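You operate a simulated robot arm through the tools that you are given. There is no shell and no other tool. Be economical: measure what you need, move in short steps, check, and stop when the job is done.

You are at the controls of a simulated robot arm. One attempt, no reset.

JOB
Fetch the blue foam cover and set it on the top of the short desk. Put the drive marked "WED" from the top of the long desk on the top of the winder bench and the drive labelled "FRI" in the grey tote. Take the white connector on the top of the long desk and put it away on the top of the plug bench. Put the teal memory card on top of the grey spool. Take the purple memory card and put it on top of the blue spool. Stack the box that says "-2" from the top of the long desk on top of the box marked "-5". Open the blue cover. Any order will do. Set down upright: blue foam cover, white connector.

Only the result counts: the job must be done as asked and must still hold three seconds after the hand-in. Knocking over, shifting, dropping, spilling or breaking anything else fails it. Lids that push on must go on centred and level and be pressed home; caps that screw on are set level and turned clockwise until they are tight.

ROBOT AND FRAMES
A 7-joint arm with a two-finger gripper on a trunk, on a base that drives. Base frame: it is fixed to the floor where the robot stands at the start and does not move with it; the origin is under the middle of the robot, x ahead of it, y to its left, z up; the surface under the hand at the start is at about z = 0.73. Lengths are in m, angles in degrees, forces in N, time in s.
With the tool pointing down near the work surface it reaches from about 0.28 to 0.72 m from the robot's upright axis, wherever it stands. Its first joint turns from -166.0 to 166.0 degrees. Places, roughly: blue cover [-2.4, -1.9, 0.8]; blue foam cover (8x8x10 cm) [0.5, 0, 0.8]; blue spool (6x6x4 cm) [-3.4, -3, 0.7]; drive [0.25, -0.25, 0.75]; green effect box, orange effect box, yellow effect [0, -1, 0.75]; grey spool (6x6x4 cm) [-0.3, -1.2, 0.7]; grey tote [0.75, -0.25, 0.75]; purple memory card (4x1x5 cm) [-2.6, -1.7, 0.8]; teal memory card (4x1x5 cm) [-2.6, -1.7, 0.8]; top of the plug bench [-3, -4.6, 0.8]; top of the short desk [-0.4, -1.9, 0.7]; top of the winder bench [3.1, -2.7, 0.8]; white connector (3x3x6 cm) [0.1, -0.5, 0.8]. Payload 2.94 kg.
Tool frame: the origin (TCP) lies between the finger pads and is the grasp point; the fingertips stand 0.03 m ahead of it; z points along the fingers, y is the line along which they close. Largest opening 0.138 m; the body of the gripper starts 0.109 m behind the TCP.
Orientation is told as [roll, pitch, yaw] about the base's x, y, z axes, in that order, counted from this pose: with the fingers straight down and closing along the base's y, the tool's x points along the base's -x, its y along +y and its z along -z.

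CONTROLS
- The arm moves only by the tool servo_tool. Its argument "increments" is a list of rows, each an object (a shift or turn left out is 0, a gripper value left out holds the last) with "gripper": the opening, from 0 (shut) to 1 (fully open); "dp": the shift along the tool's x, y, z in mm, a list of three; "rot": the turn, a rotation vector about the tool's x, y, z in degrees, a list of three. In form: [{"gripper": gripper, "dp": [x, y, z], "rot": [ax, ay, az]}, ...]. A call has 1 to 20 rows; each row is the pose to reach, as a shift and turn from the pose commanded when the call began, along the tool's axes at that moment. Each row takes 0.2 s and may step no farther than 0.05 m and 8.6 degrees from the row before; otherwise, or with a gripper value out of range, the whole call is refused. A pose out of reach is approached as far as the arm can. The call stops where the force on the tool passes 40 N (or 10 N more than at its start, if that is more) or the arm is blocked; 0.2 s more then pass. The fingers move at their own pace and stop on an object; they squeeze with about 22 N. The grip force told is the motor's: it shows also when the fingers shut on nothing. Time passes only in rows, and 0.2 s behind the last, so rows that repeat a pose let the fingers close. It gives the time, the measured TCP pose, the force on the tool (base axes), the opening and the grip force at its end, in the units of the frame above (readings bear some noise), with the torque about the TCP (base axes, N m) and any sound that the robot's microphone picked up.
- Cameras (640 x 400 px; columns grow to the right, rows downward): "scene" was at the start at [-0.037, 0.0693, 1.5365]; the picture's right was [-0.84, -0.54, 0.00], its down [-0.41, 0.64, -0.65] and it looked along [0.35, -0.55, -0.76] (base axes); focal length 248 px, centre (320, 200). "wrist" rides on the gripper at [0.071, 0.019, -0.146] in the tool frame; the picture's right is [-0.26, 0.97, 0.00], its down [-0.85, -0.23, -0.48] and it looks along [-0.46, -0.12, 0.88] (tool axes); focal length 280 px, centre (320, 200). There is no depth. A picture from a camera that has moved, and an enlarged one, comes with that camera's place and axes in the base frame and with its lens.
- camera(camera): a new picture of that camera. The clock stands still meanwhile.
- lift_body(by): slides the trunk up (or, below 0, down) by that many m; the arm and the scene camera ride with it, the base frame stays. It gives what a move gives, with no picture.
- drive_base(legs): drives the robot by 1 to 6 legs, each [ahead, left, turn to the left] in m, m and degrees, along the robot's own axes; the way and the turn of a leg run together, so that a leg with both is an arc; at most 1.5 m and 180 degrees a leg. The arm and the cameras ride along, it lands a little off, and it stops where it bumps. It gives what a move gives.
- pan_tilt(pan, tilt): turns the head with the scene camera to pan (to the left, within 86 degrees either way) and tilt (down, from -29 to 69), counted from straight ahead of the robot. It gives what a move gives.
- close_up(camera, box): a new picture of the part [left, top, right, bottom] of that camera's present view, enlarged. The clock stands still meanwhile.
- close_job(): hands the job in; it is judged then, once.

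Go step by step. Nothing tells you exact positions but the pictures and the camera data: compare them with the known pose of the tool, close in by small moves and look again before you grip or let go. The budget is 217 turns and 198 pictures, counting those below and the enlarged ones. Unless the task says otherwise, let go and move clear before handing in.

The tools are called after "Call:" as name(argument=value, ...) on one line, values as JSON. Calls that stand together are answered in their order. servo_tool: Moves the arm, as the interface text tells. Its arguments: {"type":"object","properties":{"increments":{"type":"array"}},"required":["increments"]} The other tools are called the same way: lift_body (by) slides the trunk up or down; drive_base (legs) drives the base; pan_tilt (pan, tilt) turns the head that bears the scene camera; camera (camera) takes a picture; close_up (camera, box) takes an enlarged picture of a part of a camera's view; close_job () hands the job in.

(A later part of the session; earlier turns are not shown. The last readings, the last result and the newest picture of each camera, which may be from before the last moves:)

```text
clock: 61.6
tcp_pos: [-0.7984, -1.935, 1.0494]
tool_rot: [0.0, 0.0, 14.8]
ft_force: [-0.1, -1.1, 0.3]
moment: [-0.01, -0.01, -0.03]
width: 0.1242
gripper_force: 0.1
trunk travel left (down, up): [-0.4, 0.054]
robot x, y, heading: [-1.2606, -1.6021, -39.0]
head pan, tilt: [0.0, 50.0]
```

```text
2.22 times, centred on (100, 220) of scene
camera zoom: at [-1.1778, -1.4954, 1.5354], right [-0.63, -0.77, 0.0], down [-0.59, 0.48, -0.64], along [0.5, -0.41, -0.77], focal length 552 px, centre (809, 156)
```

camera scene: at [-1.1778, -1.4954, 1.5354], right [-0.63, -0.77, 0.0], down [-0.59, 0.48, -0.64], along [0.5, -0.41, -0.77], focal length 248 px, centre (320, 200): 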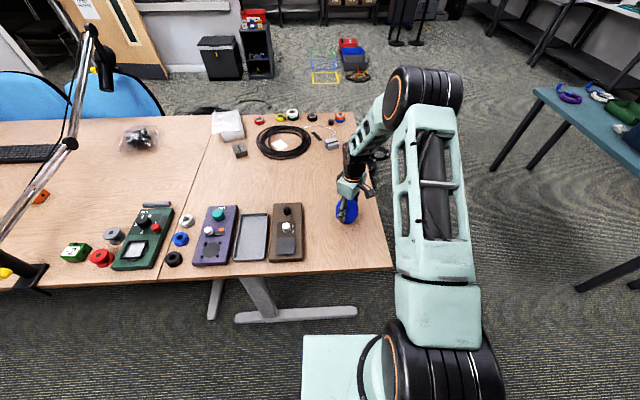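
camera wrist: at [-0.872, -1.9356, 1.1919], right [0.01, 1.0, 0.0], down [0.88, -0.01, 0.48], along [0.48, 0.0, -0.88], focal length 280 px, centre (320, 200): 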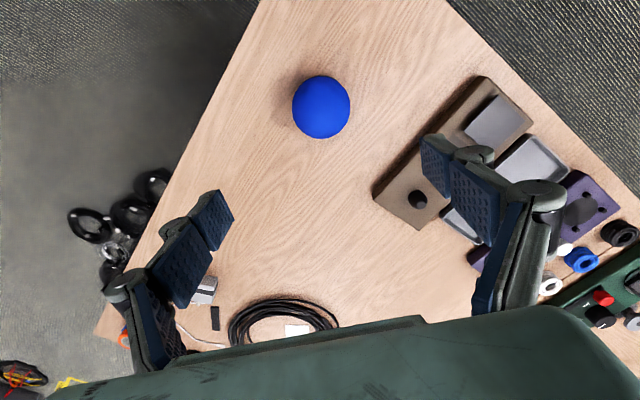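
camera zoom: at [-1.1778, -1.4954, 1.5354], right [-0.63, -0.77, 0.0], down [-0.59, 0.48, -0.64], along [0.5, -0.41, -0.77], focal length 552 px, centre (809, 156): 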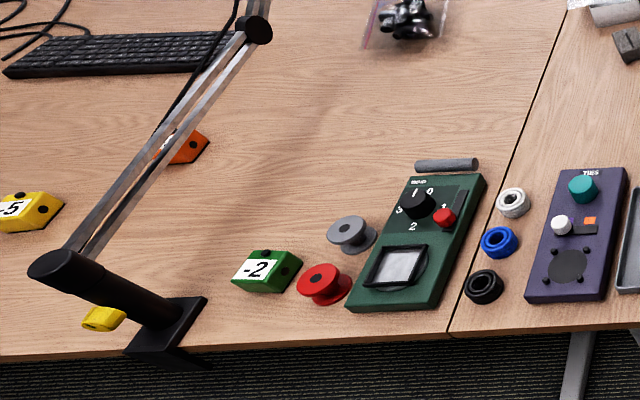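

The foam stands upright and free. The "-2" box is at about (-0.31,-1.09), just beyond a boom that runs inward from the clamp at z≈0.92. The "-5" box is at about (0.065,-0.80) on the other side. I'll retract high and shift left along the desk.

Call:
servo_tool(increments=[{"dp": [0, 0, -45]}, {"dp": [25, 31, -90]}, {"dp": [50, 62, -110]}, {"dp": [75, 92, -110]}, {"dp": [75, 92, -110]}])

Call:
drive_base(legs=[[-0.05, 1.2, 3]])

Call:
camera(camera="scene")

Call:
camera(camera="wrist")

```text
refused: row 2 steps farther than a row can; nothing moved
```

```text
clock: 72.3
tcp_pos: [-0.09, -0.9513, 1.0485]
tool_rot: [0.1, -0.1, 16.8]
ft_force: [-0.5, 0.2, 0.6]
moment: [0.04, -0.02, -0.02]
width: 0.1244
gripper_force: 0.0
trunk travel left (down, up): [-0.4, 0.054]
robot x, y, heading: [-0.5613, -0.6329, -37.5]
head pan, tilt: [0.0, 50.0]
```

```text
160 pictures are left
camera scene: at [-0.4846, -0.5254, 1.5354], right [-0.61, -0.8, 0.0], down [-0.61, 0.46, -0.64], along [0.51, -0.39, -0.77], focal length 248 px, centre (320, 200)
```

scene: 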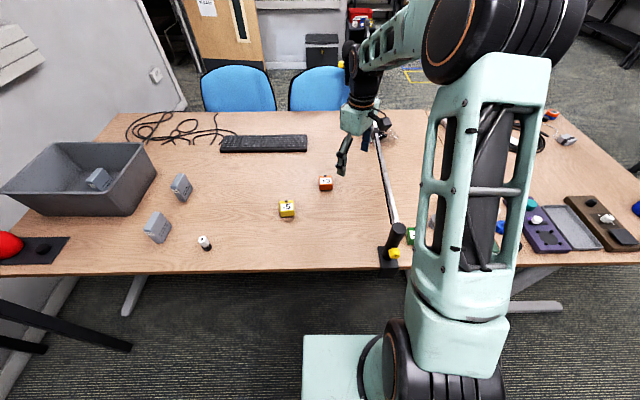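

```text
159 pictures are left
camera wrist: at [-0.1636, -0.9548, 1.1915], right [-0.03, 1.0, 0.0], down [0.88, 0.02, 0.48], along [0.48, 0.01, -0.88], focal length 280 px, centre (320, 200)
```

wrist: 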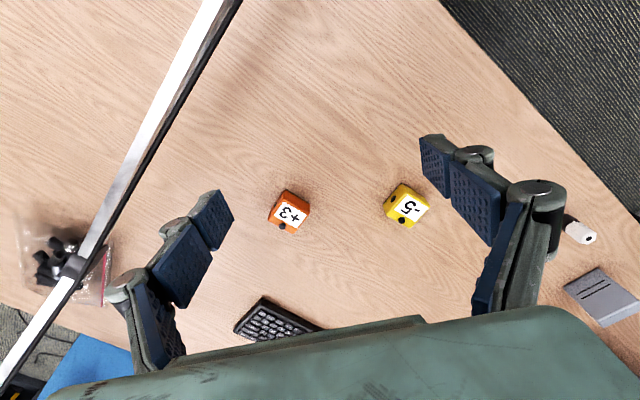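

Yellow -5 is confirmed at (0.065,-0.80). I'll raise the hand, cross above the boom to the green box and look down.

Call:
servo_tool(increments=[{"dp": [0, 0, -45]}, {"dp": [0, 0, -90]}, {"dp": [42, -11, -100], "rot": [0, 0, -6]}, {"dp": [84, -23, -100], "rot": [0, 0, -12]}, {"dp": [126, -35, -100], "rot": [0, 0, -18]}, {"dp": [168, -46, -100], "rot": [0, 0, -24]}, {"dp": [210, -58, -100], "rot": [0, 0, -31]}, {"dp": [251, -69, -100], "rot": [0, 0, -37]}, {"dp": [251, -69, -100], "rot": [0, 0, -37]}])

Call:
camera(camera="wrist")

Call:
camera(camera="scene")

```text
clock: 74.3
tcp_pos: [-0.3096, -1.0928, 1.1494]
tool_rot: [0.0, -0.1, 53.8]
ft_force: [0.2, 0.1, -0.3]
moment: [0.01, -0.02, 0.01]
width: 0.1242
gripper_force: 0.0
trunk travel left (down, up): [-0.4, 0.054]
robot x, y, heading: [-0.5645, -0.6332, -37.3]
head pan, tilt: [0.0, 50.0]
```

```text
158 pictures are left
camera wrist: at [-0.3679, -1.139, 1.2928], right [-0.62, 0.78, 0.0], down [0.69, 0.55, 0.48], along [0.37, 0.3, -0.88], focal length 280 px, centre (320, 200)
```

wrist: 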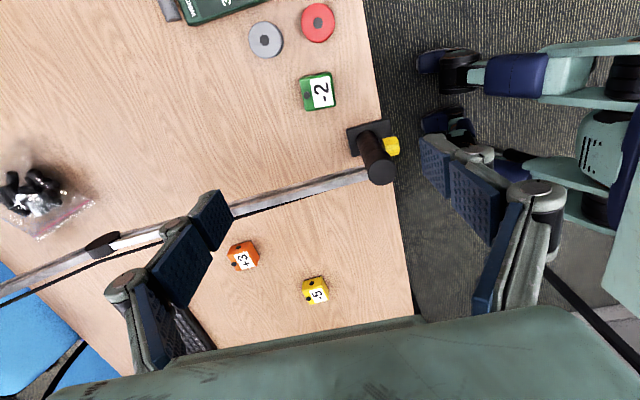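

```text
157 pictures are left
camera scene: at [-0.4845, -0.5254, 1.5354], right [-0.61, -0.8, 0.0], down [-0.61, 0.46, -0.64], along [0.51, -0.39, -0.77], focal length 248 px, centre (320, 200)
```

scene: 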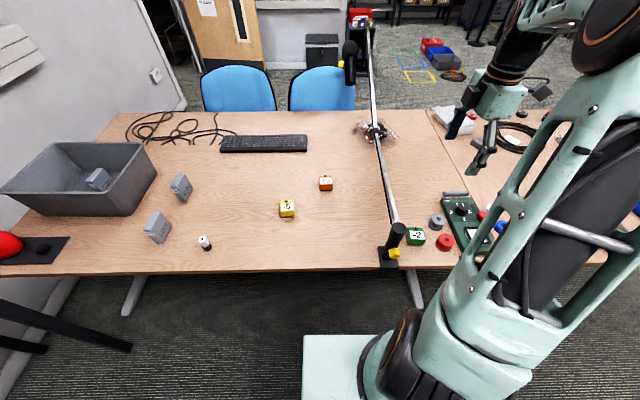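

Green is at (-0.315,-1.098), with its edges in line with the hand. I'll lower to get a close view.

Call:
servo_tool(increments=[{"gripper": 0.65, "dp": [3, 0, 45]}, {"dp": [6, 0, 90]}, {"dp": [6, 0, 135]}, {"dp": [6, 0, 180]}, {"dp": [6, 0, 225]}, {"dp": [6, 0, 260]}, {"dp": [6, 0, 260]}])

Call:
camera(camera="wrist")

```text
clock: 75.9
tcp_pos: [-0.3099, -1.096, 0.8875]
tool_rot: [0.0, 0.0, 53.7]
ft_force: [1.0, -0.2, 0.9]
moment: [0.0, 0.01, 0.0]
width: 0.0898
gripper_force: 0.1
trunk travel left (down, up): [-0.4, 0.054]
robot x, y, heading: [-0.5669, -0.6316, -37.2]
head pan, tilt: [0.0, 50.0]
```

```text
156 pictures are left
camera wrist: at [-0.3676, -1.1424, 1.032], right [-0.62, 0.78, 0.0], down [0.69, 0.55, 0.48], along [0.37, 0.3, -0.88], focal length 280 px, centre (320, 200)
```

wrist: 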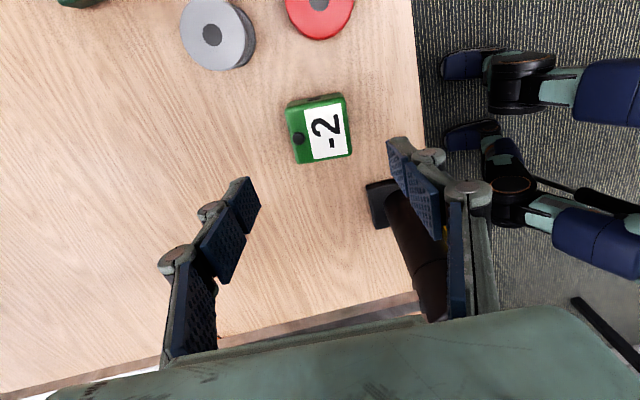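

I'll zoom to understand the box shape, since a knob on the top matters for stacking.

Call:
close_up(camera="wrist", box=[270, 80, 370, 180])

Call:
close_up(camera="scene", box=[260, 165, 350, 225])

Call:
close_up(camera="scene", box=[375, 200, 465, 260])

```text
4.00 times, centred on (320, 130) of wrist
camera zoom: at [-0.3676, -1.1424, 1.032], right [-0.62, 0.78, 0.0], down [0.69, 0.55, 0.48], along [0.37, 0.3, -0.88], focal length 1122 px, centre (320, 480)
```

zoom: 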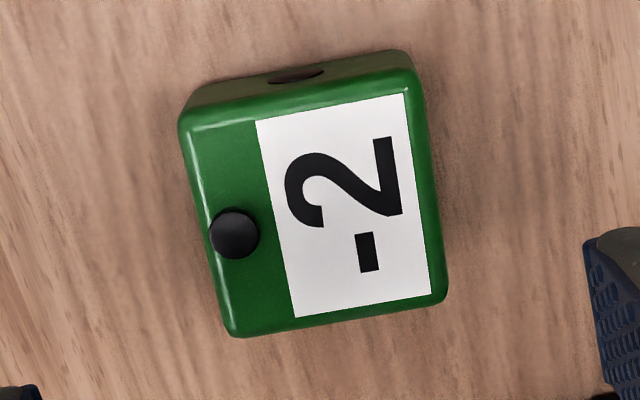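

```text
6.67 times, centred on (305, 195) of scene
camera zoom: at [-0.4846, -0.5254, 1.5354], right [-0.61, -0.8, 0.0], down [-0.61, 0.46, -0.64], along [0.51, -0.39, -0.77], focal length 1655 px, centre (420, 233)
```

zoom: 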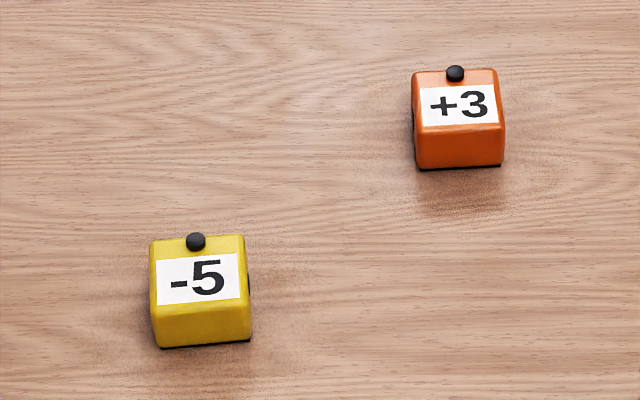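

```text
6.67 times, centred on (420, 230) of scene
camera zoom: at [-0.4846, -0.5254, 1.5354], right [-0.61, -0.8, 0.0], down [-0.61, 0.46, -0.64], along [0.51, -0.39, -0.77], focal length 1655 px, centre (-347, 0)
```

zoom: 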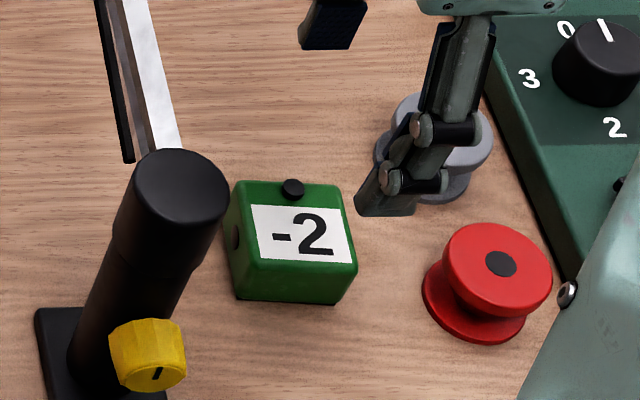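

The knob at the back edge of the top face means I'll stack about 15 mm toward the front, so the box sits flat. Now I'll grip green.

Call:
servo_tool(increments=[{"dp": [5, 1, 40]}, {"dp": [5, 1, 80]}, {"dp": [5, 1, 110]}, {"dp": [5, 1, 121]}, {"dp": [5, 1, 121]}, {"gripper": 0, "dp": [5, 1, 121]}, {"dp": [5, 1, 121]}, {"dp": [5, 1, 121]}, {"dp": [5, 1, 121]}])

Call:
camera(camera="wrist")

```text
clock: 77.9
tcp_pos: [-0.3187, -1.1005, 0.7679]
tool_rot: [0.0, 0.0, 53.7]
ft_force: [0.0, -0.7, 1.3]
moment: [-0.07, -0.03, -0.08]
width: 0.0575
gripper_force: 21.6
trunk travel left (down, up): [-0.4, 0.054]
robot x, y, heading: [-0.569, -0.6353, -37.3]
head pan, tilt: [0.0, 50.0]
```

```text
152 pictures are left
camera wrist: at [-0.3768, -1.1459, 0.9109], right [-0.62, 0.78, 0.0], down [0.69, 0.55, 0.48], along [0.37, 0.3, -0.88], focal length 280 px, centre (320, 200)
```

wrist: 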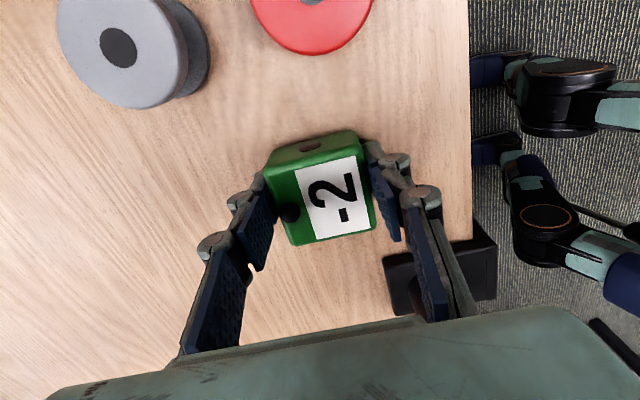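

Held firmly. I'll lift high, cross over the boom and hover over -5.

Call:
servo_tool(increments=[{"dp": [0, 0, -45]}, {"dp": [0, 0, -90]}, {"dp": [0, 0, -135]}, {"dp": [0, 0, -180]}, {"dp": [0, 0, -225]}, {"dp": [0, 0, -270]}, {"dp": [0, 0, -315]}, {"dp": [0, 0, -360]}, {"dp": [-43, -11, -360]}, {"dp": [-86, -21, -360]}, {"dp": [-129, -32, -360]}, {"dp": [-172, -43, -360]}, {"dp": [-215, -54, -360]}, {"dp": [-258, -64, -360]}, {"dp": [-301, -75, -360]}, {"dp": [-344, -86, -360]}, {"dp": [-387, -97, -360]}, {"dp": [-430, -107, -360]}, {"dp": [-469, -116, -360]}, {"dp": [-469, -116, -360]}])

Call:
camera(camera="wrist")

```text
clock: 82.1
tcp_pos: [0.053, -0.7915, 1.1279]
tool_rot: [0.0, 0.0, 53.7]
ft_force: [0.2, -0.2, -1.8]
moment: [0.01, 0.03, 0.02]
width: 0.0577
gripper_force: 21.7
trunk travel left (down, up): [-0.4, 0.054]
robot x, y, heading: [-0.5644, -0.6347, -37.5]
head pan, tilt: [0.0, 50.0]
```

```text
151 pictures are left
camera wrist: at [-0.0042, -0.8378, 1.2712], right [-0.62, 0.78, 0.0], down [0.69, 0.55, 0.48], along [0.37, 0.3, -0.88], focal length 280 px, centre (320, 200)
```

wrist: 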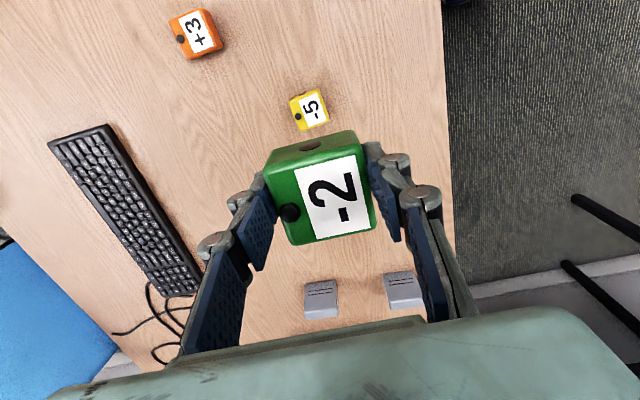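

Better estimates put -5 at (0.080,-0.792). I'll shift to allow for the 15 mm front offset and lower to just above, then check with the scene camera.

Call:
servo_tool(increments=[{"dp": [-16, -7, 0]}, {"dp": [-16, -7, 45]}, {"dp": [-16, -7, 90]}, {"dp": [-16, -7, 135]}, {"dp": [-16, -7, 180]}, {"dp": [-16, -7, 225]}, {"dp": [-16, -7, 270]}, {"dp": [-16, -7, 305]}, {"dp": [-16, -7, 305]}])

Call:
close_up(camera="scene", box=[250, 160, 340, 220])

Call:
camera(camera="wrist")

```text
clock: 84.1
tcp_pos: [0.0656, -0.7807, 0.8212]
tool_rot: [0.0, -0.1, 53.7]
ft_force: [0.0, -0.3, -1.7]
moment: [0.0, 0.01, 0.04]
width: 0.0575
gripper_force: 22.5
trunk travel left (down, up): [-0.4, 0.054]
robot x, y, heading: [-0.5642, -0.6337, -37.2]
head pan, tilt: [0.0, 50.0]
```

```text
6.67 times, centred on (295, 190) of scene
camera zoom: at [-0.4844, -0.5255, 1.5354], right [-0.61, -0.8, 0.0], down [-0.61, 0.46, -0.64], along [0.51, -0.39, -0.77], focal length 1655 px, centre (487, 267)
```

zoom: 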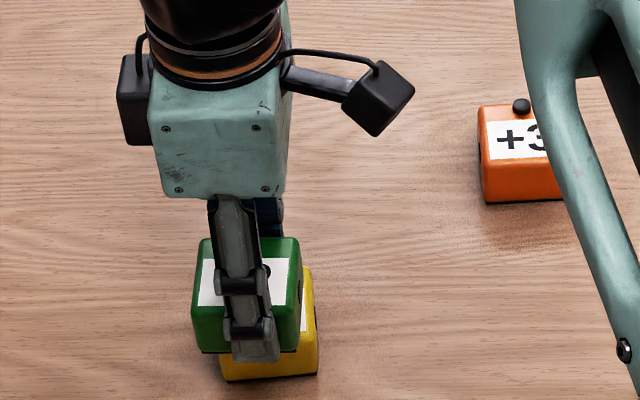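

```text
149 pictures are left
camera wrist: at [0.0082, -0.8275, 0.9649], right [-0.62, 0.78, 0.0], down [0.69, 0.55, 0.48], along [0.37, 0.3, -0.88], focal length 280 px, centre (320, 200)
```

wrist: 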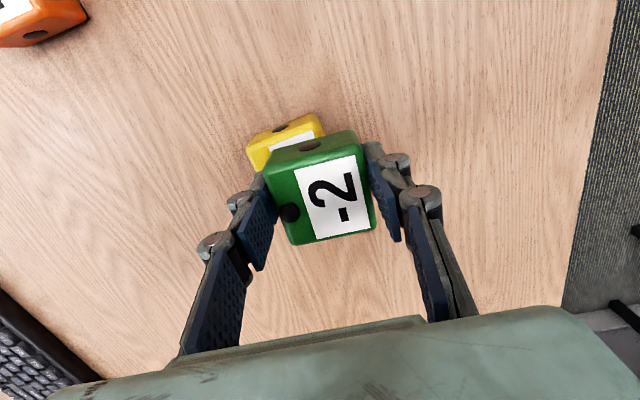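

I'll zoom on the wrist view to compare the two boxes' alignment.

Call:
close_up(camera="wrist", box=[230, 100, 390, 200])

```text
4.00 times, centred on (310, 150) of wrist
camera zoom: at [0.0082, -0.8275, 0.9649], right [-0.62, 0.78, 0.0], down [0.69, 0.55, 0.48], along [0.37, 0.3, -0.88], focal length 1122 px, centre (360, 400)
```

zoom: 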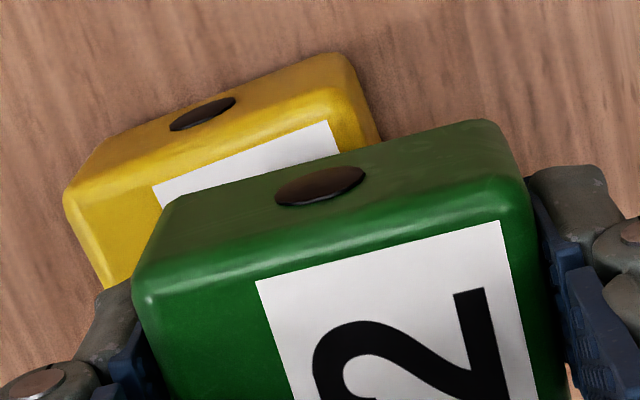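

Yellow is turned about +5.6° from the hand and needs a shift of about 7 mm. I'll correct, then lower near contact.

Call:
servo_tool(increments=[{"dp": [7, -4, 0], "rot": [0, 0, -5.6]}, {"dp": [7, -4, 6], "rot": [0, 0, -5.6]}, {"dp": [7, -4, 12], "rot": [0, 0, -5.6]}, {"dp": [7, -4, 15], "rot": [0, 0, -5.6]}, {"dp": [7, -4, 15], "rot": [0, 0, -5.6]}])

Call:
close_up(camera="wrist", box=[230, 100, 390, 200])

Call:
close_up(camera="scene", box=[260, 180, 320, 220])

```text
clock: 85.3
tcp_pos: [0.0652, -0.7901, 0.8074]
tool_rot: [0.1, 0.0, 59.4]
ft_force: [0.2, 0.1, -0.5]
moment: [-0.04, 0.0, 0.03]
width: 0.0574
gripper_force: 22.3
trunk travel left (down, up): [-0.4, 0.054]
robot x, y, heading: [-0.5652, -0.6336, -37.2]
head pan, tilt: [0.0, 50.0]
```

```text
4.00 times, centred on (310, 150) of wrist
camera zoom: at [0.0137, -0.841, 0.9509], right [-0.7, 0.72, 0.0], down [0.63, 0.61, 0.48], along [0.34, 0.33, -0.88], focal length 1122 px, centre (360, 400)
```

zoom: 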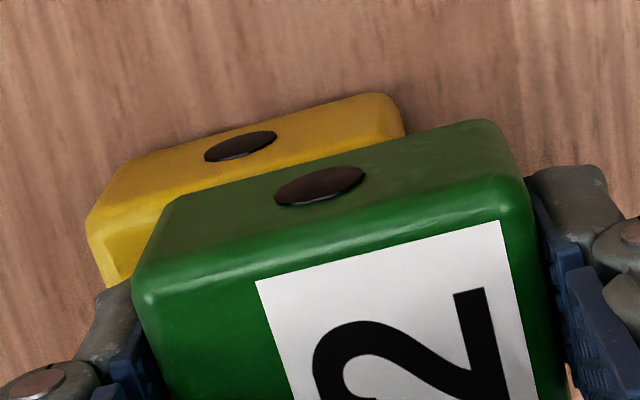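

```text
10.00 times, centred on (290, 200) of scene
camera zoom: at [-0.4845, -0.5255, 1.5354], right [-0.61, -0.8, 0.0], down [-0.61, 0.46, -0.64], along [0.51, -0.39, -0.77], focal length 2482 px, centre (620, 200)
```

zoom: 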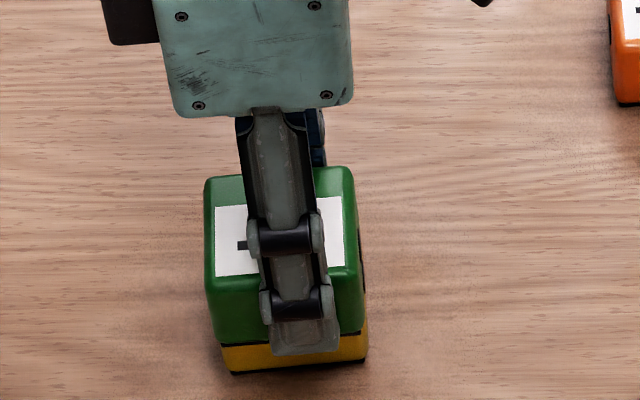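

Aligned well. Lowering in fine steps until touch.

Call:
servo_tool(increments=[{"dp": [0, 0, 2]}, {"dp": [0, 0, 4]}, {"dp": [0, 0, 4]}])

Call:
servo_tool(increments=[{"dp": [0, 0, 2]}, {"dp": [0, 0, 2]}])

```text
clock: 86.1
tcp_pos: [0.0662, -0.7901, 0.8065]
tool_rot: [-0.2, 0.0, 59.3]
ft_force: [-2.8, -1.4, 16.6]
moment: [-0.07, 0.11, -0.04]
width: 0.0572
gripper_force: 21.9
trunk travel left (down, up): [-0.4, 0.054]
robot x, y, heading: [-0.5643, -0.6316, -37.2]
head pan, tilt: [0.0, 50.0]
```

```text
clock: 86.7
tcp_pos: [0.0664, -0.7892, 0.8025]
tool_rot: [-0.2, -0.1, 59.4]
ft_force: [0.7, -0.8, 16.7]
moment: [-0.02, 0.0, 0.0]
width: 0.0577
gripper_force: 21.7
trunk travel left (down, up): [-0.4, 0.054]
robot x, y, heading: [-0.566, -0.6354, -37.3]
head pan, tilt: [0.0, 50.0]
```

Call:
close_up(camera="wrist", box=[230, 100, 390, 200])

Call:
close_up(camera="scene", box=[260, 180, 320, 220])

```text
4.00 times, centred on (310, 150) of wrist
camera zoom: at [0.0134, -0.8406, 0.9468], right [-0.7, 0.72, 0.0], down [0.63, 0.61, 0.48], along [0.34, 0.33, -0.88], focal length 1122 px, centre (360, 400)
```

zoom: 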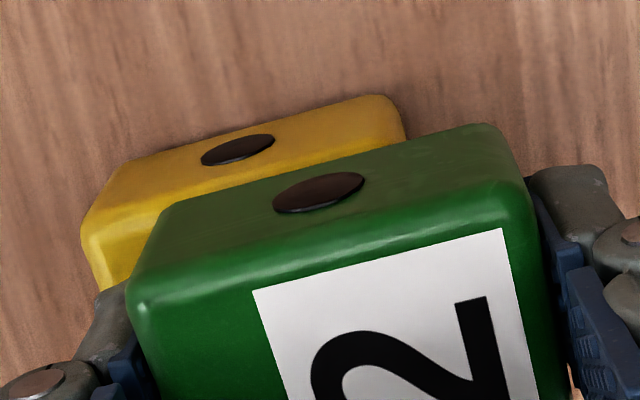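

```text
10.00 times, centred on (290, 200) of scene
camera zoom: at [-0.4867, -0.525, 1.5356], right [-0.61, -0.8, 0.0], down [-0.61, 0.46, -0.64], along [0.51, -0.39, -0.77], focal length 2482 px, centre (620, 200)
```

zoom: 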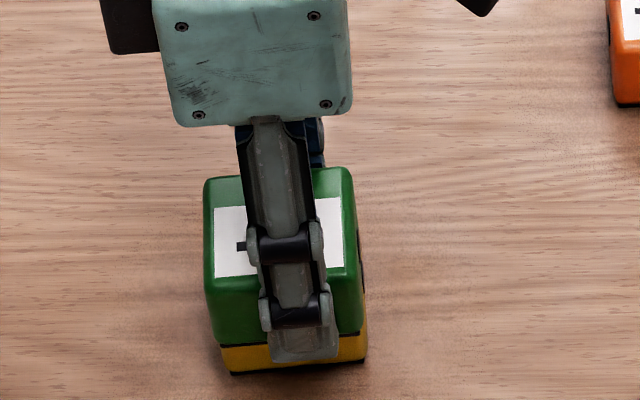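

It's resting on -5. I'll open and rise, then inspect.

Call:
servo_tool(increments=[{"dp": [0, 0, -1]}, {"dp": [0, 0, -1], "gripper": 0.7}, {"dp": [0, 0, -1]}, {"dp": [0, 0, -1]}, {"dp": [0, 0, -30]}, {"dp": [0, 0, -75]}, {"dp": [0, 0, -120]}, {"dp": [0, 0, -165]}, {"dp": [0, 0, -210]}, {"dp": [0, 0, -250]}, {"dp": [0, 0, -250]}])

Call:
close_up(camera="wrist", box=[230, 40, 430, 200])

Call:
close_up(camera="scene", box=[260, 180, 320, 220])

```text
clock: 89.1
tcp_pos: [0.0647, -0.792, 1.0515]
tool_rot: [-0.1, 0.0, 59.3]
ft_force: [0.6, 0.7, -0.1]
moment: [0.0, 0.02, 0.01]
width: 0.0963
gripper_force: 0.1
trunk travel left (down, up): [-0.4, 0.054]
robot x, y, heading: [-0.5607, -0.6335, -36.7]
head pan, tilt: [0.0, 50.0]
```

```text
2.50 times, centred on (330, 120) of wrist
camera zoom: at [0.0128, -0.8437, 1.1954], right [-0.7, 0.72, 0.0], down [0.63, 0.61, 0.48], along [0.34, 0.33, -0.88], focal length 701 px, centre (295, 400)
```

zoom: 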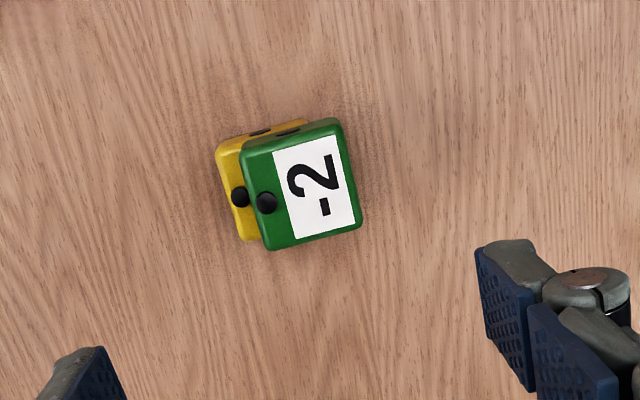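

```text
10.00 times, centred on (290, 200) of scene
camera zoom: at [-0.4846, -0.5255, 1.5354], right [-0.61, -0.8, 0.0], down [-0.61, 0.46, -0.64], along [0.51, -0.39, -0.77], focal length 2482 px, centre (620, 200)
```

zoom: 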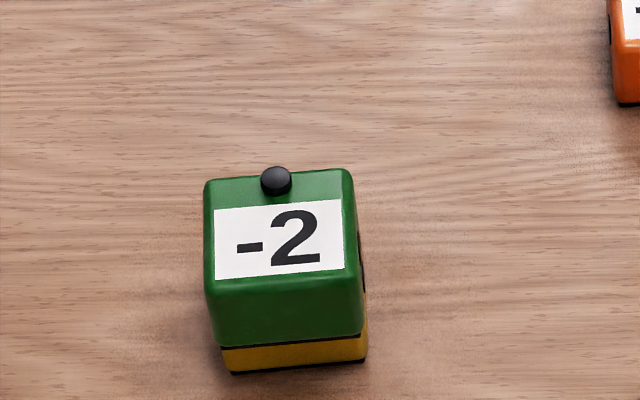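

The "-2" box is flat on "-5", in front of its knob. Next is the white connector at about (0.12,-0.465); I'll shift along the desk.

Call:
drive_base(legs=[[0.0, 0.36, 0]])

Call:
camera(camera="wrist")

Call:
camera(camera="scene")

```text
clock: 92.9
tcp_pos: [0.2872, -0.506, 1.0515]
tool_rot: [0.0, 0.0, 58.8]
ft_force: [0.5, -0.7, 0.2]
moment: [0.0, 0.02, 0.0]
width: 0.0966
gripper_force: 0.1
trunk travel left (down, up): [-0.4, 0.054]
robot x, y, heading: [-0.3437, -0.3411, -37.5]
head pan, tilt: [0.0, 50.0]
```

```text
141 pictures are left
camera wrist: at [0.2352, -0.5557, 1.1951], right [-0.69, 0.72, 0.0], down [0.64, 0.61, 0.48], along [0.34, 0.33, -0.88], focal length 280 px, centre (320, 200)
```

wrist: 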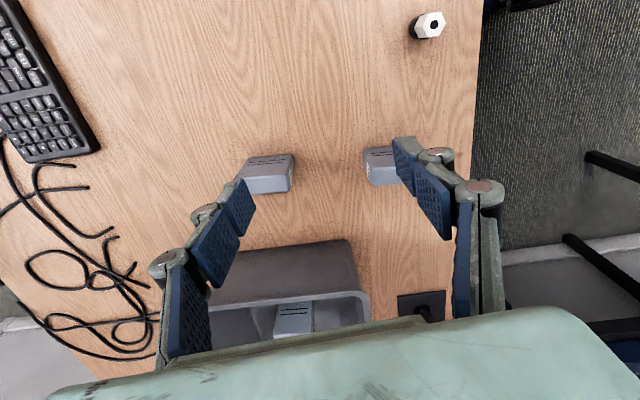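

```text
140 pictures are left
camera scene: at [-0.2599, -0.2338, 1.5354], right [-0.61, -0.79, 0.0], down [-0.61, 0.47, -0.64], along [0.51, -0.39, -0.77], focal length 248 px, centre (320, 200)
```

scene: 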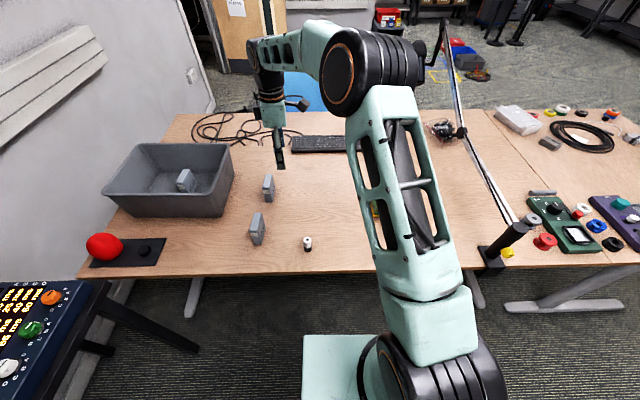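

Call:
servo_tool(increments=[{"dp": [14, 40, 0]}, {"dp": [28, 80, 0]}, {"dp": [42, 120, 0]}, {"dp": [56, 160, 0]}, {"dp": [56, 160, 45]}, {"dp": [56, 160, 90]}, {"dp": [56, 160, 130]}, {"dp": [56, 160, 130]}])

Call:
camera(camera="wrist")

Call:
close_up(camera="scene", box=[270, 200, 350, 260])

```text
clock: 94.7
tcp_pos: [0.1205, -0.4722, 0.9217]
tool_rot: [0.0, 0.0, 58.9]
ft_force: [0.4, 0.5, -0.2]
moment: [0.02, 0.02, 0.0]
width: 0.0965
gripper_force: 0.1
trunk travel left (down, up): [-0.4, 0.054]
robot x, y, heading: [-0.3391, -0.3425, -37.8]
head pan, tilt: [0.0, 50.0]
```

```text
139 pictures are left
camera wrist: at [0.0689, -0.5236, 1.066], right [-0.69, 0.72, 0.0], down [0.64, 0.61, 0.48], along [0.34, 0.33, -0.88], focal length 280 px, centre (320, 200)
```

wrist: 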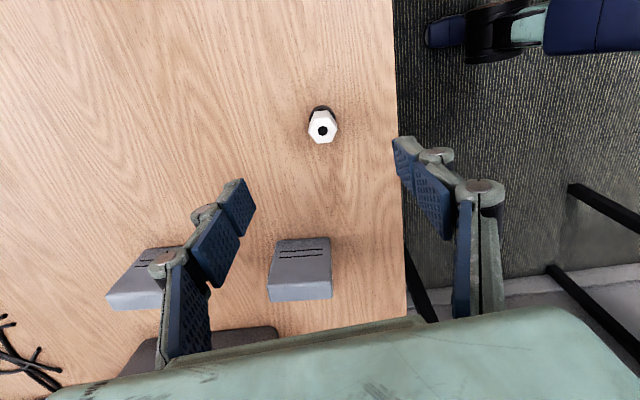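

```text
6.67 times, centred on (310, 230) of scene
camera zoom: at [-0.2599, -0.2339, 1.5354], right [-0.61, -0.79, 0.0], down [-0.61, 0.47, -0.64], along [0.51, -0.39, -0.77], focal length 1655 px, centre (387, 0)
```

zoom: 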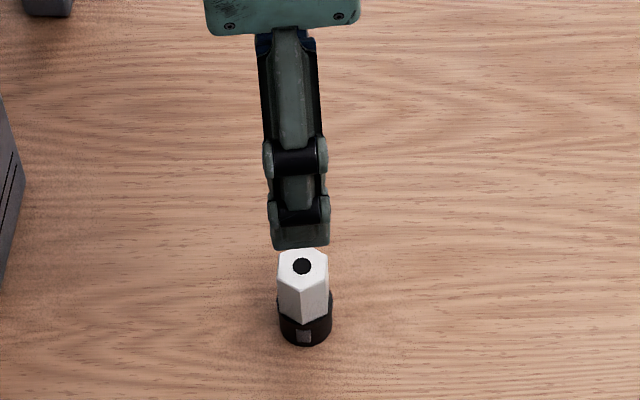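

Call:
close_up(camera="wrist", box=[290, 95, 354, 155])

```text
6.67 times, centred on (322, 125) of wrist
camera zoom: at [0.0689, -0.5236, 1.066], right [-0.69, 0.72, 0.0], down [0.64, 0.61, 0.48], along [0.34, 0.33, -0.88], focal length 1869 px, centre (307, 700)
```

zoom: 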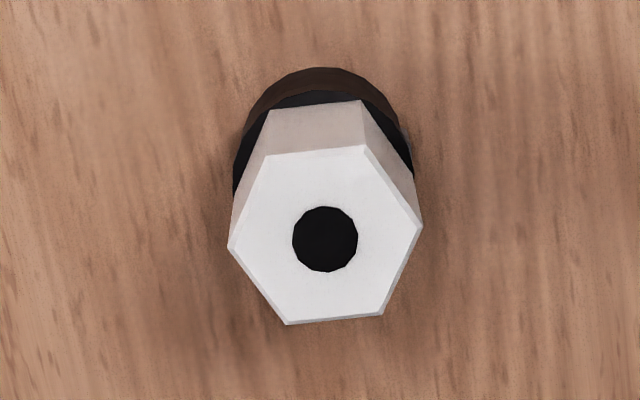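

I'll turn the fingers −37° to meet the hex flats, lower onto the white part and grip.

Call:
servo_tool(increments=[{"dp": [1, 2, 0], "rot": [0, 0, 8], "gripper": 0.6}, {"dp": [1, 2, 10], "rot": [0, 0, 16]}, {"dp": [1, 2, 30], "rot": [0, 0, 24]}, {"dp": [1, 2, 60], "rot": [0, 0, 32]}, {"dp": [1, 2, 90], "rot": [0, 0, 37]}, {"dp": [1, 2, 120], "rot": [0, 0, 37]}, {"dp": [1, 2, 135], "rot": [0, 0, 37]}, {"dp": [1, 2, 135], "rot": [0, 0, 37]}])

Call:
camera(camera="wrist")

```text
clock: 96.5
tcp_pos: [0.1207, -0.4696, 0.7875]
tool_rot: [-0.1, 0.0, 21.9]
ft_force: [-0.4, 0.5, -0.5]
moment: [-0.01, -0.03, 0.02]
width: 0.0829
gripper_force: 0.1
trunk travel left (down, up): [-0.4, 0.054]
robot x, y, heading: [-0.3407, -0.3403, -37.5]
head pan, tilt: [0.0, 50.0]
```

```text
136 pictures are left
camera wrist: at [0.0468, -0.4782, 0.9312], right [-0.12, 0.99, 0.0], down [0.87, 0.1, 0.48], along [0.47, 0.06, -0.88], focal length 280 px, centre (320, 200)
```

wrist: 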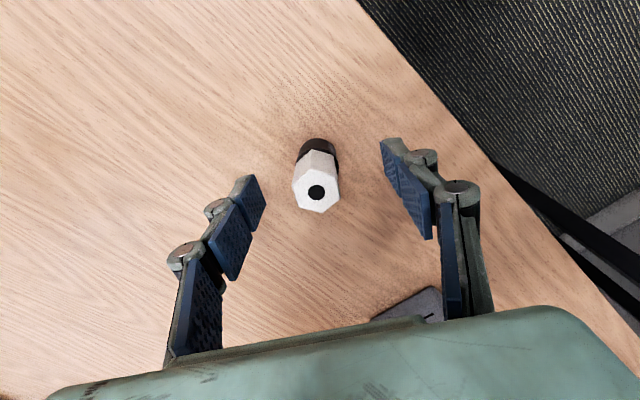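

Call:
servo_tool(increments=[{"gripper": 0, "dp": [0, 0, 0]}, {"dp": [0, 0, 0]}, {"dp": [0, 0, 0]}, {"dp": [0, 0, 0]}, {"dp": [0, 0, -20]}, {"dp": [0, 0, -60]}, {"dp": [0, 0, -105]}, {"dp": [0, 0, -150]}, {"dp": [0, 0, -195]}, {"dp": [0, 0, -240]}, {"dp": [0, 0, -240]}])

Call:
close_up(camera="wrist", box=[220, 100, 440, 260])

Call:
camera(camera="scene")

```text
clock: 98.9
tcp_pos: [0.1189, -0.4698, 1.0274]
tool_rot: [0.0, 0.0, 21.9]
ft_force: [0.0, 1.2, -0.3]
moment: [-0.04, 0.01, -0.02]
width: 0.0278
gripper_force: 22.0
trunk travel left (down, up): [-0.4, 0.054]
robot x, y, heading: [-0.3401, -0.3453, -37.4]
head pan, tilt: [0.0, 50.0]
```

```text
2.50 times, centred on (330, 180) of wrist
camera zoom: at [0.0471, -0.4784, 1.171], right [-0.12, 0.99, 0.0], down [0.87, 0.1, 0.48], along [0.47, 0.06, -0.88], focal length 701 px, centre (295, 250)
```

zoom: 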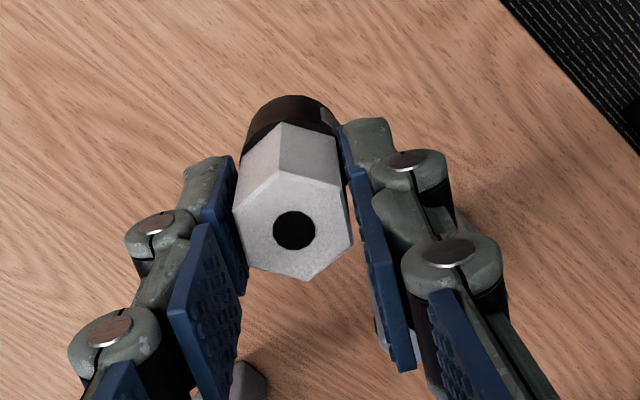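

```text
134 pictures are left
camera scene: at [-0.2599, -0.2339, 1.5354], right [-0.61, -0.79, 0.0], down [-0.61, 0.47, -0.64], along [0.51, -0.39, -0.77], focal length 248 px, centre (320, 200)
```

scene: 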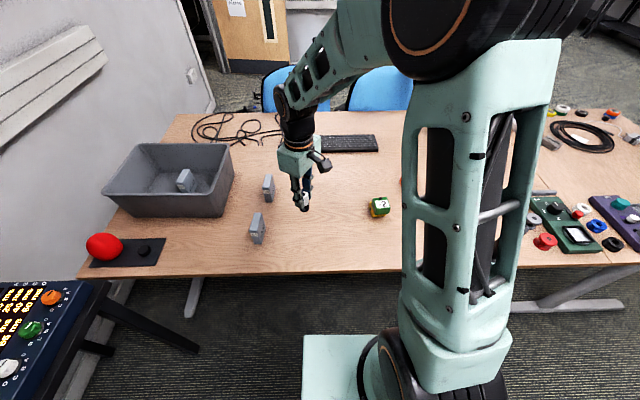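

Connector held (its bottom is 57 mm below the TCP). I'll back away from the desk, turn along it and drive toward the plug-bench side, then look.

Call:
drive_base(legs=[[-0.25, 0, 0], [0, 0, -88.6], [1.4, 0, 0]])

Call:
pan_tilt(pan=0, tilt=20)

Call:
camera(camera="scene")

Call:
pan_tilt(pan=-60, tilt=25)

Call:
camera(camera="scene")

Call:
pan_tilt(pan=40, tilt=25)

Call:
camera(camera="scene")

```text
clock: 111.2
tcp_pos: [-1.4876, -1.7962, 1.0264]
tool_rot: [0.1, -0.1, -66.2]
ft_force: [-0.3, 0.0, -0.2]
moment: [0.02, 0.0, 0.0]
width: 0.028
gripper_force: 22.0
trunk travel left (down, up): [-0.4, 0.054]
robot x, y, heading: [-1.3769, -1.3302, -125.7]
head pan, tilt: [0.0, 50.0]
```

```text
clock: 112.1
tcp_pos: [-1.4876, -1.7962, 1.0275]
tool_rot: [0.0, 0.0, -66.1]
ft_force: [-0.1, -0.6, -0.3]
moment: [0.02, 0.0, -0.01]
width: 0.028
gripper_force: 21.7
trunk travel left (down, up): [-0.4, 0.054]
robot x, y, heading: [-1.3744, -1.3276, -125.9]
head pan, tilt: [0.0, 20.0]
```

```text
133 pictures are left
camera scene: at [-1.2728, -1.4213, 1.5809], right [-0.81, 0.59, 0.0], down [0.2, 0.28, -0.94], along [-0.55, -0.76, -0.34], focal length 248 px, centre (320, 200)
```

scene: 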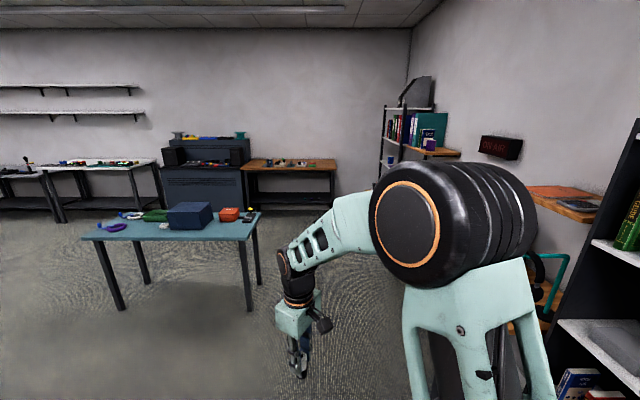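

```text
clock: 113.4
tcp_pos: [-1.4882, -1.7965, 1.026]
tool_rot: [0.1, -0.1, -66.3]
ft_force: [-0.2, -0.3, -1.5]
moment: [0.03, 0.0, -0.01]
width: 0.0277
gripper_force: 21.8
trunk travel left (down, up): [-0.4, 0.054]
robot x, y, heading: [-1.3764, -1.3288, -125.8]
head pan, tilt: [-60.0, 25.0]
```

```text
132 pictures are left
camera scene: at [-1.3099, -1.3365, 1.5729], right [0.1, 0.99, 0.0], down [0.42, -0.04, -0.91], along [-0.9, 0.09, -0.42], focal length 248 px, centre (320, 200)
```

scene: 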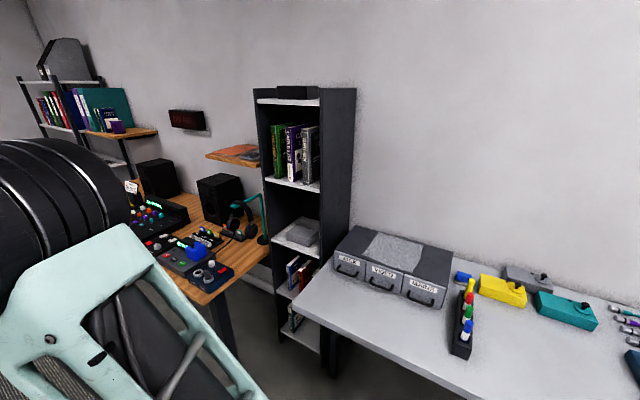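

```text
clock: 115.2
tcp_pos: [-1.4874, -1.7958, 1.0266]
tool_rot: [0.0, 0.1, -66.2]
ft_force: [-0.9, -1.1, -0.6]
moment: [0.01, -0.02, 0.01]
width: 0.0282
gripper_force: 22.3
trunk travel left (down, up): [-0.4, 0.054]
robot x, y, heading: [-1.3764, -1.3325, -125.6]
head pan, tilt: [40.0, 25.0]
```

```text
131 pictures are left
camera scene: at [-1.2116, -1.4377, 1.5729], right [-1.0, -0.07, 0.0], down [-0.03, 0.42, -0.91], along [0.07, -0.9, -0.42], focal length 248 px, centre (320, 200)
```

scene: 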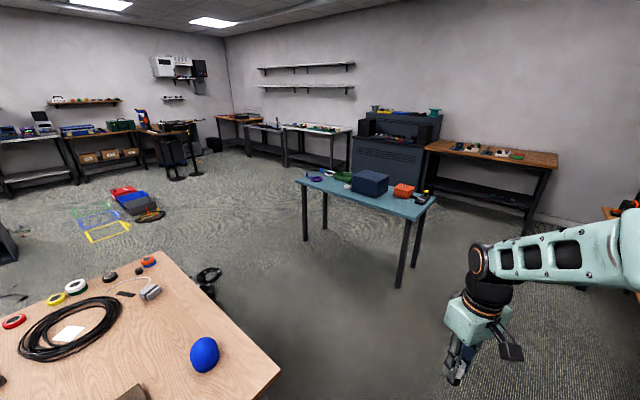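

The plug bench is the wooden bench at the far wall, right of the rack, with its front edge centre at about (-2.93,-4.36). The lane straight ahead between the teal table and the mixer bench looks open.

Call:
drive_base(legs=[[1.3, 0.0, 0]])

Call:
pan_tilt(pan=10, tilt=30)

Call:
camera(camera="scene")

Call:
pan_tilt(pan=-70, tilt=35)

Call:
camera(camera="scene")

```text
clock: 121.6
tcp_pos: [-2.204, -2.842, 1.0272]
tool_rot: [0.0, 0.1, -64.5]
ft_force: [-0.7, -0.4, -0.4]
moment: [-0.01, 0.0, 0.03]
width: 0.0279
gripper_force: 22.1
trunk travel left (down, up): [-0.4, 0.054]
robot x, y, heading: [-2.1057, -2.3729, -124.2]
head pan, tilt: [40.0, 25.0]
```

```text
clock: 122.5
tcp_pos: [-2.2034, -2.841, 1.0269]
tool_rot: [0.1, 0.0, -64.5]
ft_force: [0.5, -0.2, 0.2]
moment: [0.01, 0.02, -0.01]
width: 0.0281
gripper_force: 22.4
trunk travel left (down, up): [-0.4, 0.054]
robot x, y, heading: [-2.108, -2.3739, -124.4]
head pan, tilt: [10.0, 30.0]
```

```text
130 pictures are left
camera scene: at [-1.9843, -2.4663, 1.5649], right [-0.91, 0.41, 0.0], down [0.2, 0.46, -0.87], along [-0.35, -0.79, -0.5], focal length 248 px, centre (320, 200)
```

scene: 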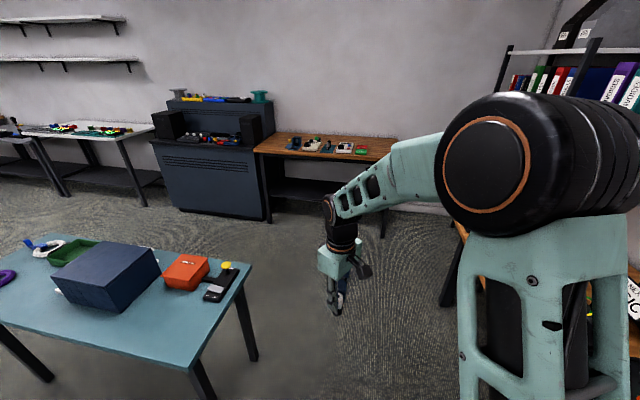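

```text
clock: 124.1
tcp_pos: [-2.2035, -2.8415, 1.0258]
tool_rot: [0.0, 0.0, -64.4]
ft_force: [-0.1, -0.5, -1.8]
moment: [-0.01, -0.01, 0.01]
width: 0.028
gripper_force: 21.8
trunk travel left (down, up): [-0.4, 0.054]
robot x, y, heading: [-2.1038, -2.3737, -124.4]
head pan, tilt: [-70.0, 35.0]
```

```text
129 pictures are left
camera scene: at [-2.0328, -2.3623, 1.5571], right [0.24, 0.97, 0.0], down [0.56, -0.14, -0.82], along [-0.79, 0.2, -0.57], focal length 248 px, centre (320, 200)
```

scene: 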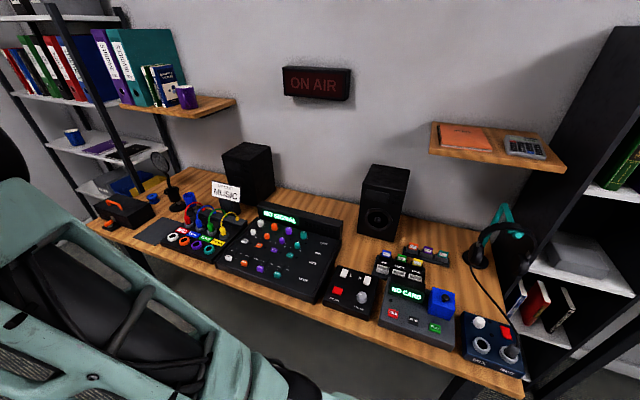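

I see the card rack, a card device with a blue cover, and the plug bench ahead. I'll drive up to the plug bench, first checking its top.

Call:
drive_base(legs=[[1.2, 0.3, 0]])

Call:
pan_tilt(pan=5, tilt=35)

Call:
camera(camera="scene")

```text
clock: 130.3
tcp_pos: [-2.6478, -3.9957, 1.0261]
tool_rot: [0.0, 0.0, -65.3]
ft_force: [0.2, 0.5, -0.5]
moment: [-0.01, 0.01, 0.0]
width: 0.0278
gripper_force: 21.9
trunk travel left (down, up): [-0.4, 0.054]
robot x, y, heading: [-2.5431, -3.5347, -124.7]
head pan, tilt: [-70.0, 35.0]
```

```text
clock: 131.8
tcp_pos: [-2.6484, -3.9937, 1.0271]
tool_rot: [-0.1, 0.0, -65.4]
ft_force: [0.6, 0.7, -0.8]
moment: [0.01, 0.0, 0.01]
width: 0.0278
gripper_force: 22.7
trunk travel left (down, up): [-0.4, 0.054]
robot x, y, heading: [-2.5445, -3.5297, -124.8]
head pan, tilt: [5.0, 35.0]
```

```text
128 pictures are left
camera scene: at [-2.4303, -3.6172, 1.5571], right [-0.87, 0.5, 0.0], down [0.29, 0.5, -0.82], along [-0.41, -0.71, -0.57], focal length 248 px, centre (320, 200)
```

scene: 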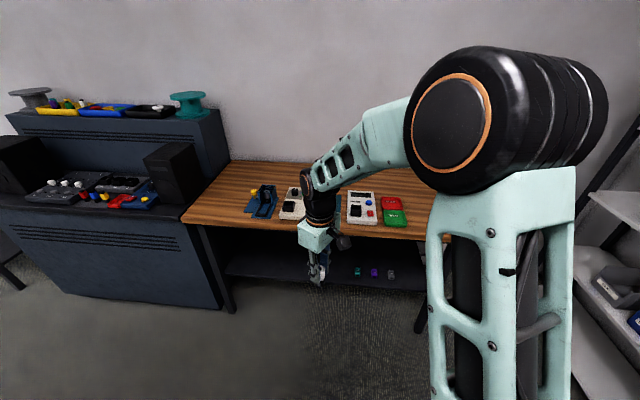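

I'll approach the bench, aiming at the empty left part of its top, at about (-2.49,-4.77).

Call:
drive_base(legs=[[0.46, 0.38, 0]])

Call:
pan_tilt(pan=10, tilt=50)

Call:
camera(camera="scene")

Call:
camera(camera="wrist")

```text
clock: 135.5
tcp_pos: [-2.6139, -4.5844, 1.0276]
tool_rot: [0.1, 0.1, -65.2]
ft_force: [0.0, -0.1, -0.9]
moment: [-0.02, -0.03, 0.04]
width: 0.0279
gripper_force: 21.9
trunk travel left (down, up): [-0.4, 0.054]
robot x, y, heading: [-2.5076, -4.1174, -124.5]
head pan, tilt: [5.0, 35.0]
```

```text
clock: 136.3
tcp_pos: [-2.6133, -4.5853, 1.0263]
tool_rot: [-0.1, 0.0, -65.2]
ft_force: [0.3, 0.5, -1.7]
moment: [0.02, -0.03, -0.03]
width: 0.0279
gripper_force: 22.0
trunk travel left (down, up): [-0.4, 0.054]
robot x, y, heading: [-2.5116, -4.1149, -124.8]
head pan, tilt: [10.0, 50.0]
```

```text
127 pictures are left
camera scene: at [-2.3852, -4.2, 1.5355], right [-0.91, 0.42, 0.0], down [0.32, 0.7, -0.64], along [-0.27, -0.58, -0.77], focal length 248 px, centre (320, 200)
```

scene: 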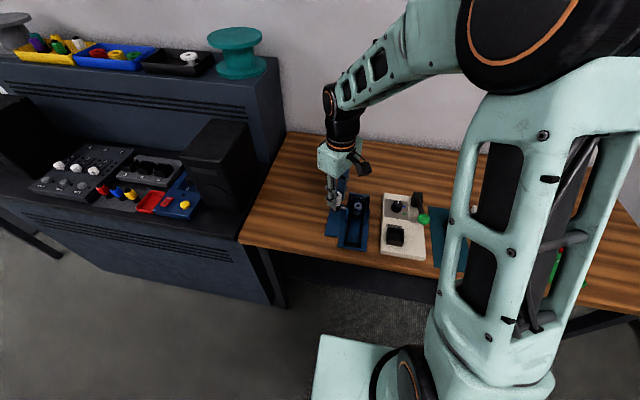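

```text
126 pictures are left
camera wrist: at [-2.6262, -4.5132, 1.1706], right [0.99, 0.17, 0.0], down [0.15, -0.87, 0.48], along [0.08, -0.47, -0.88], focal length 280 px, centre (320, 200)
```

wrist: 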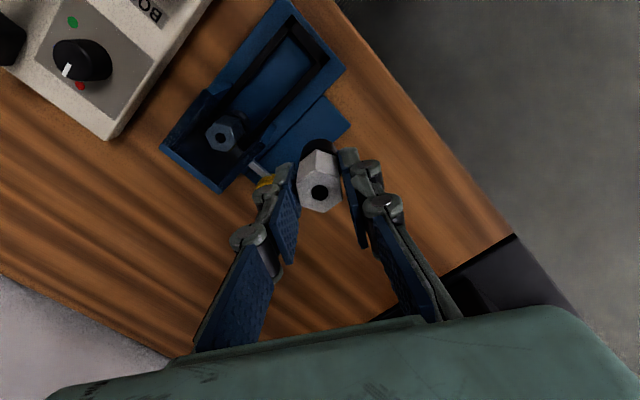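

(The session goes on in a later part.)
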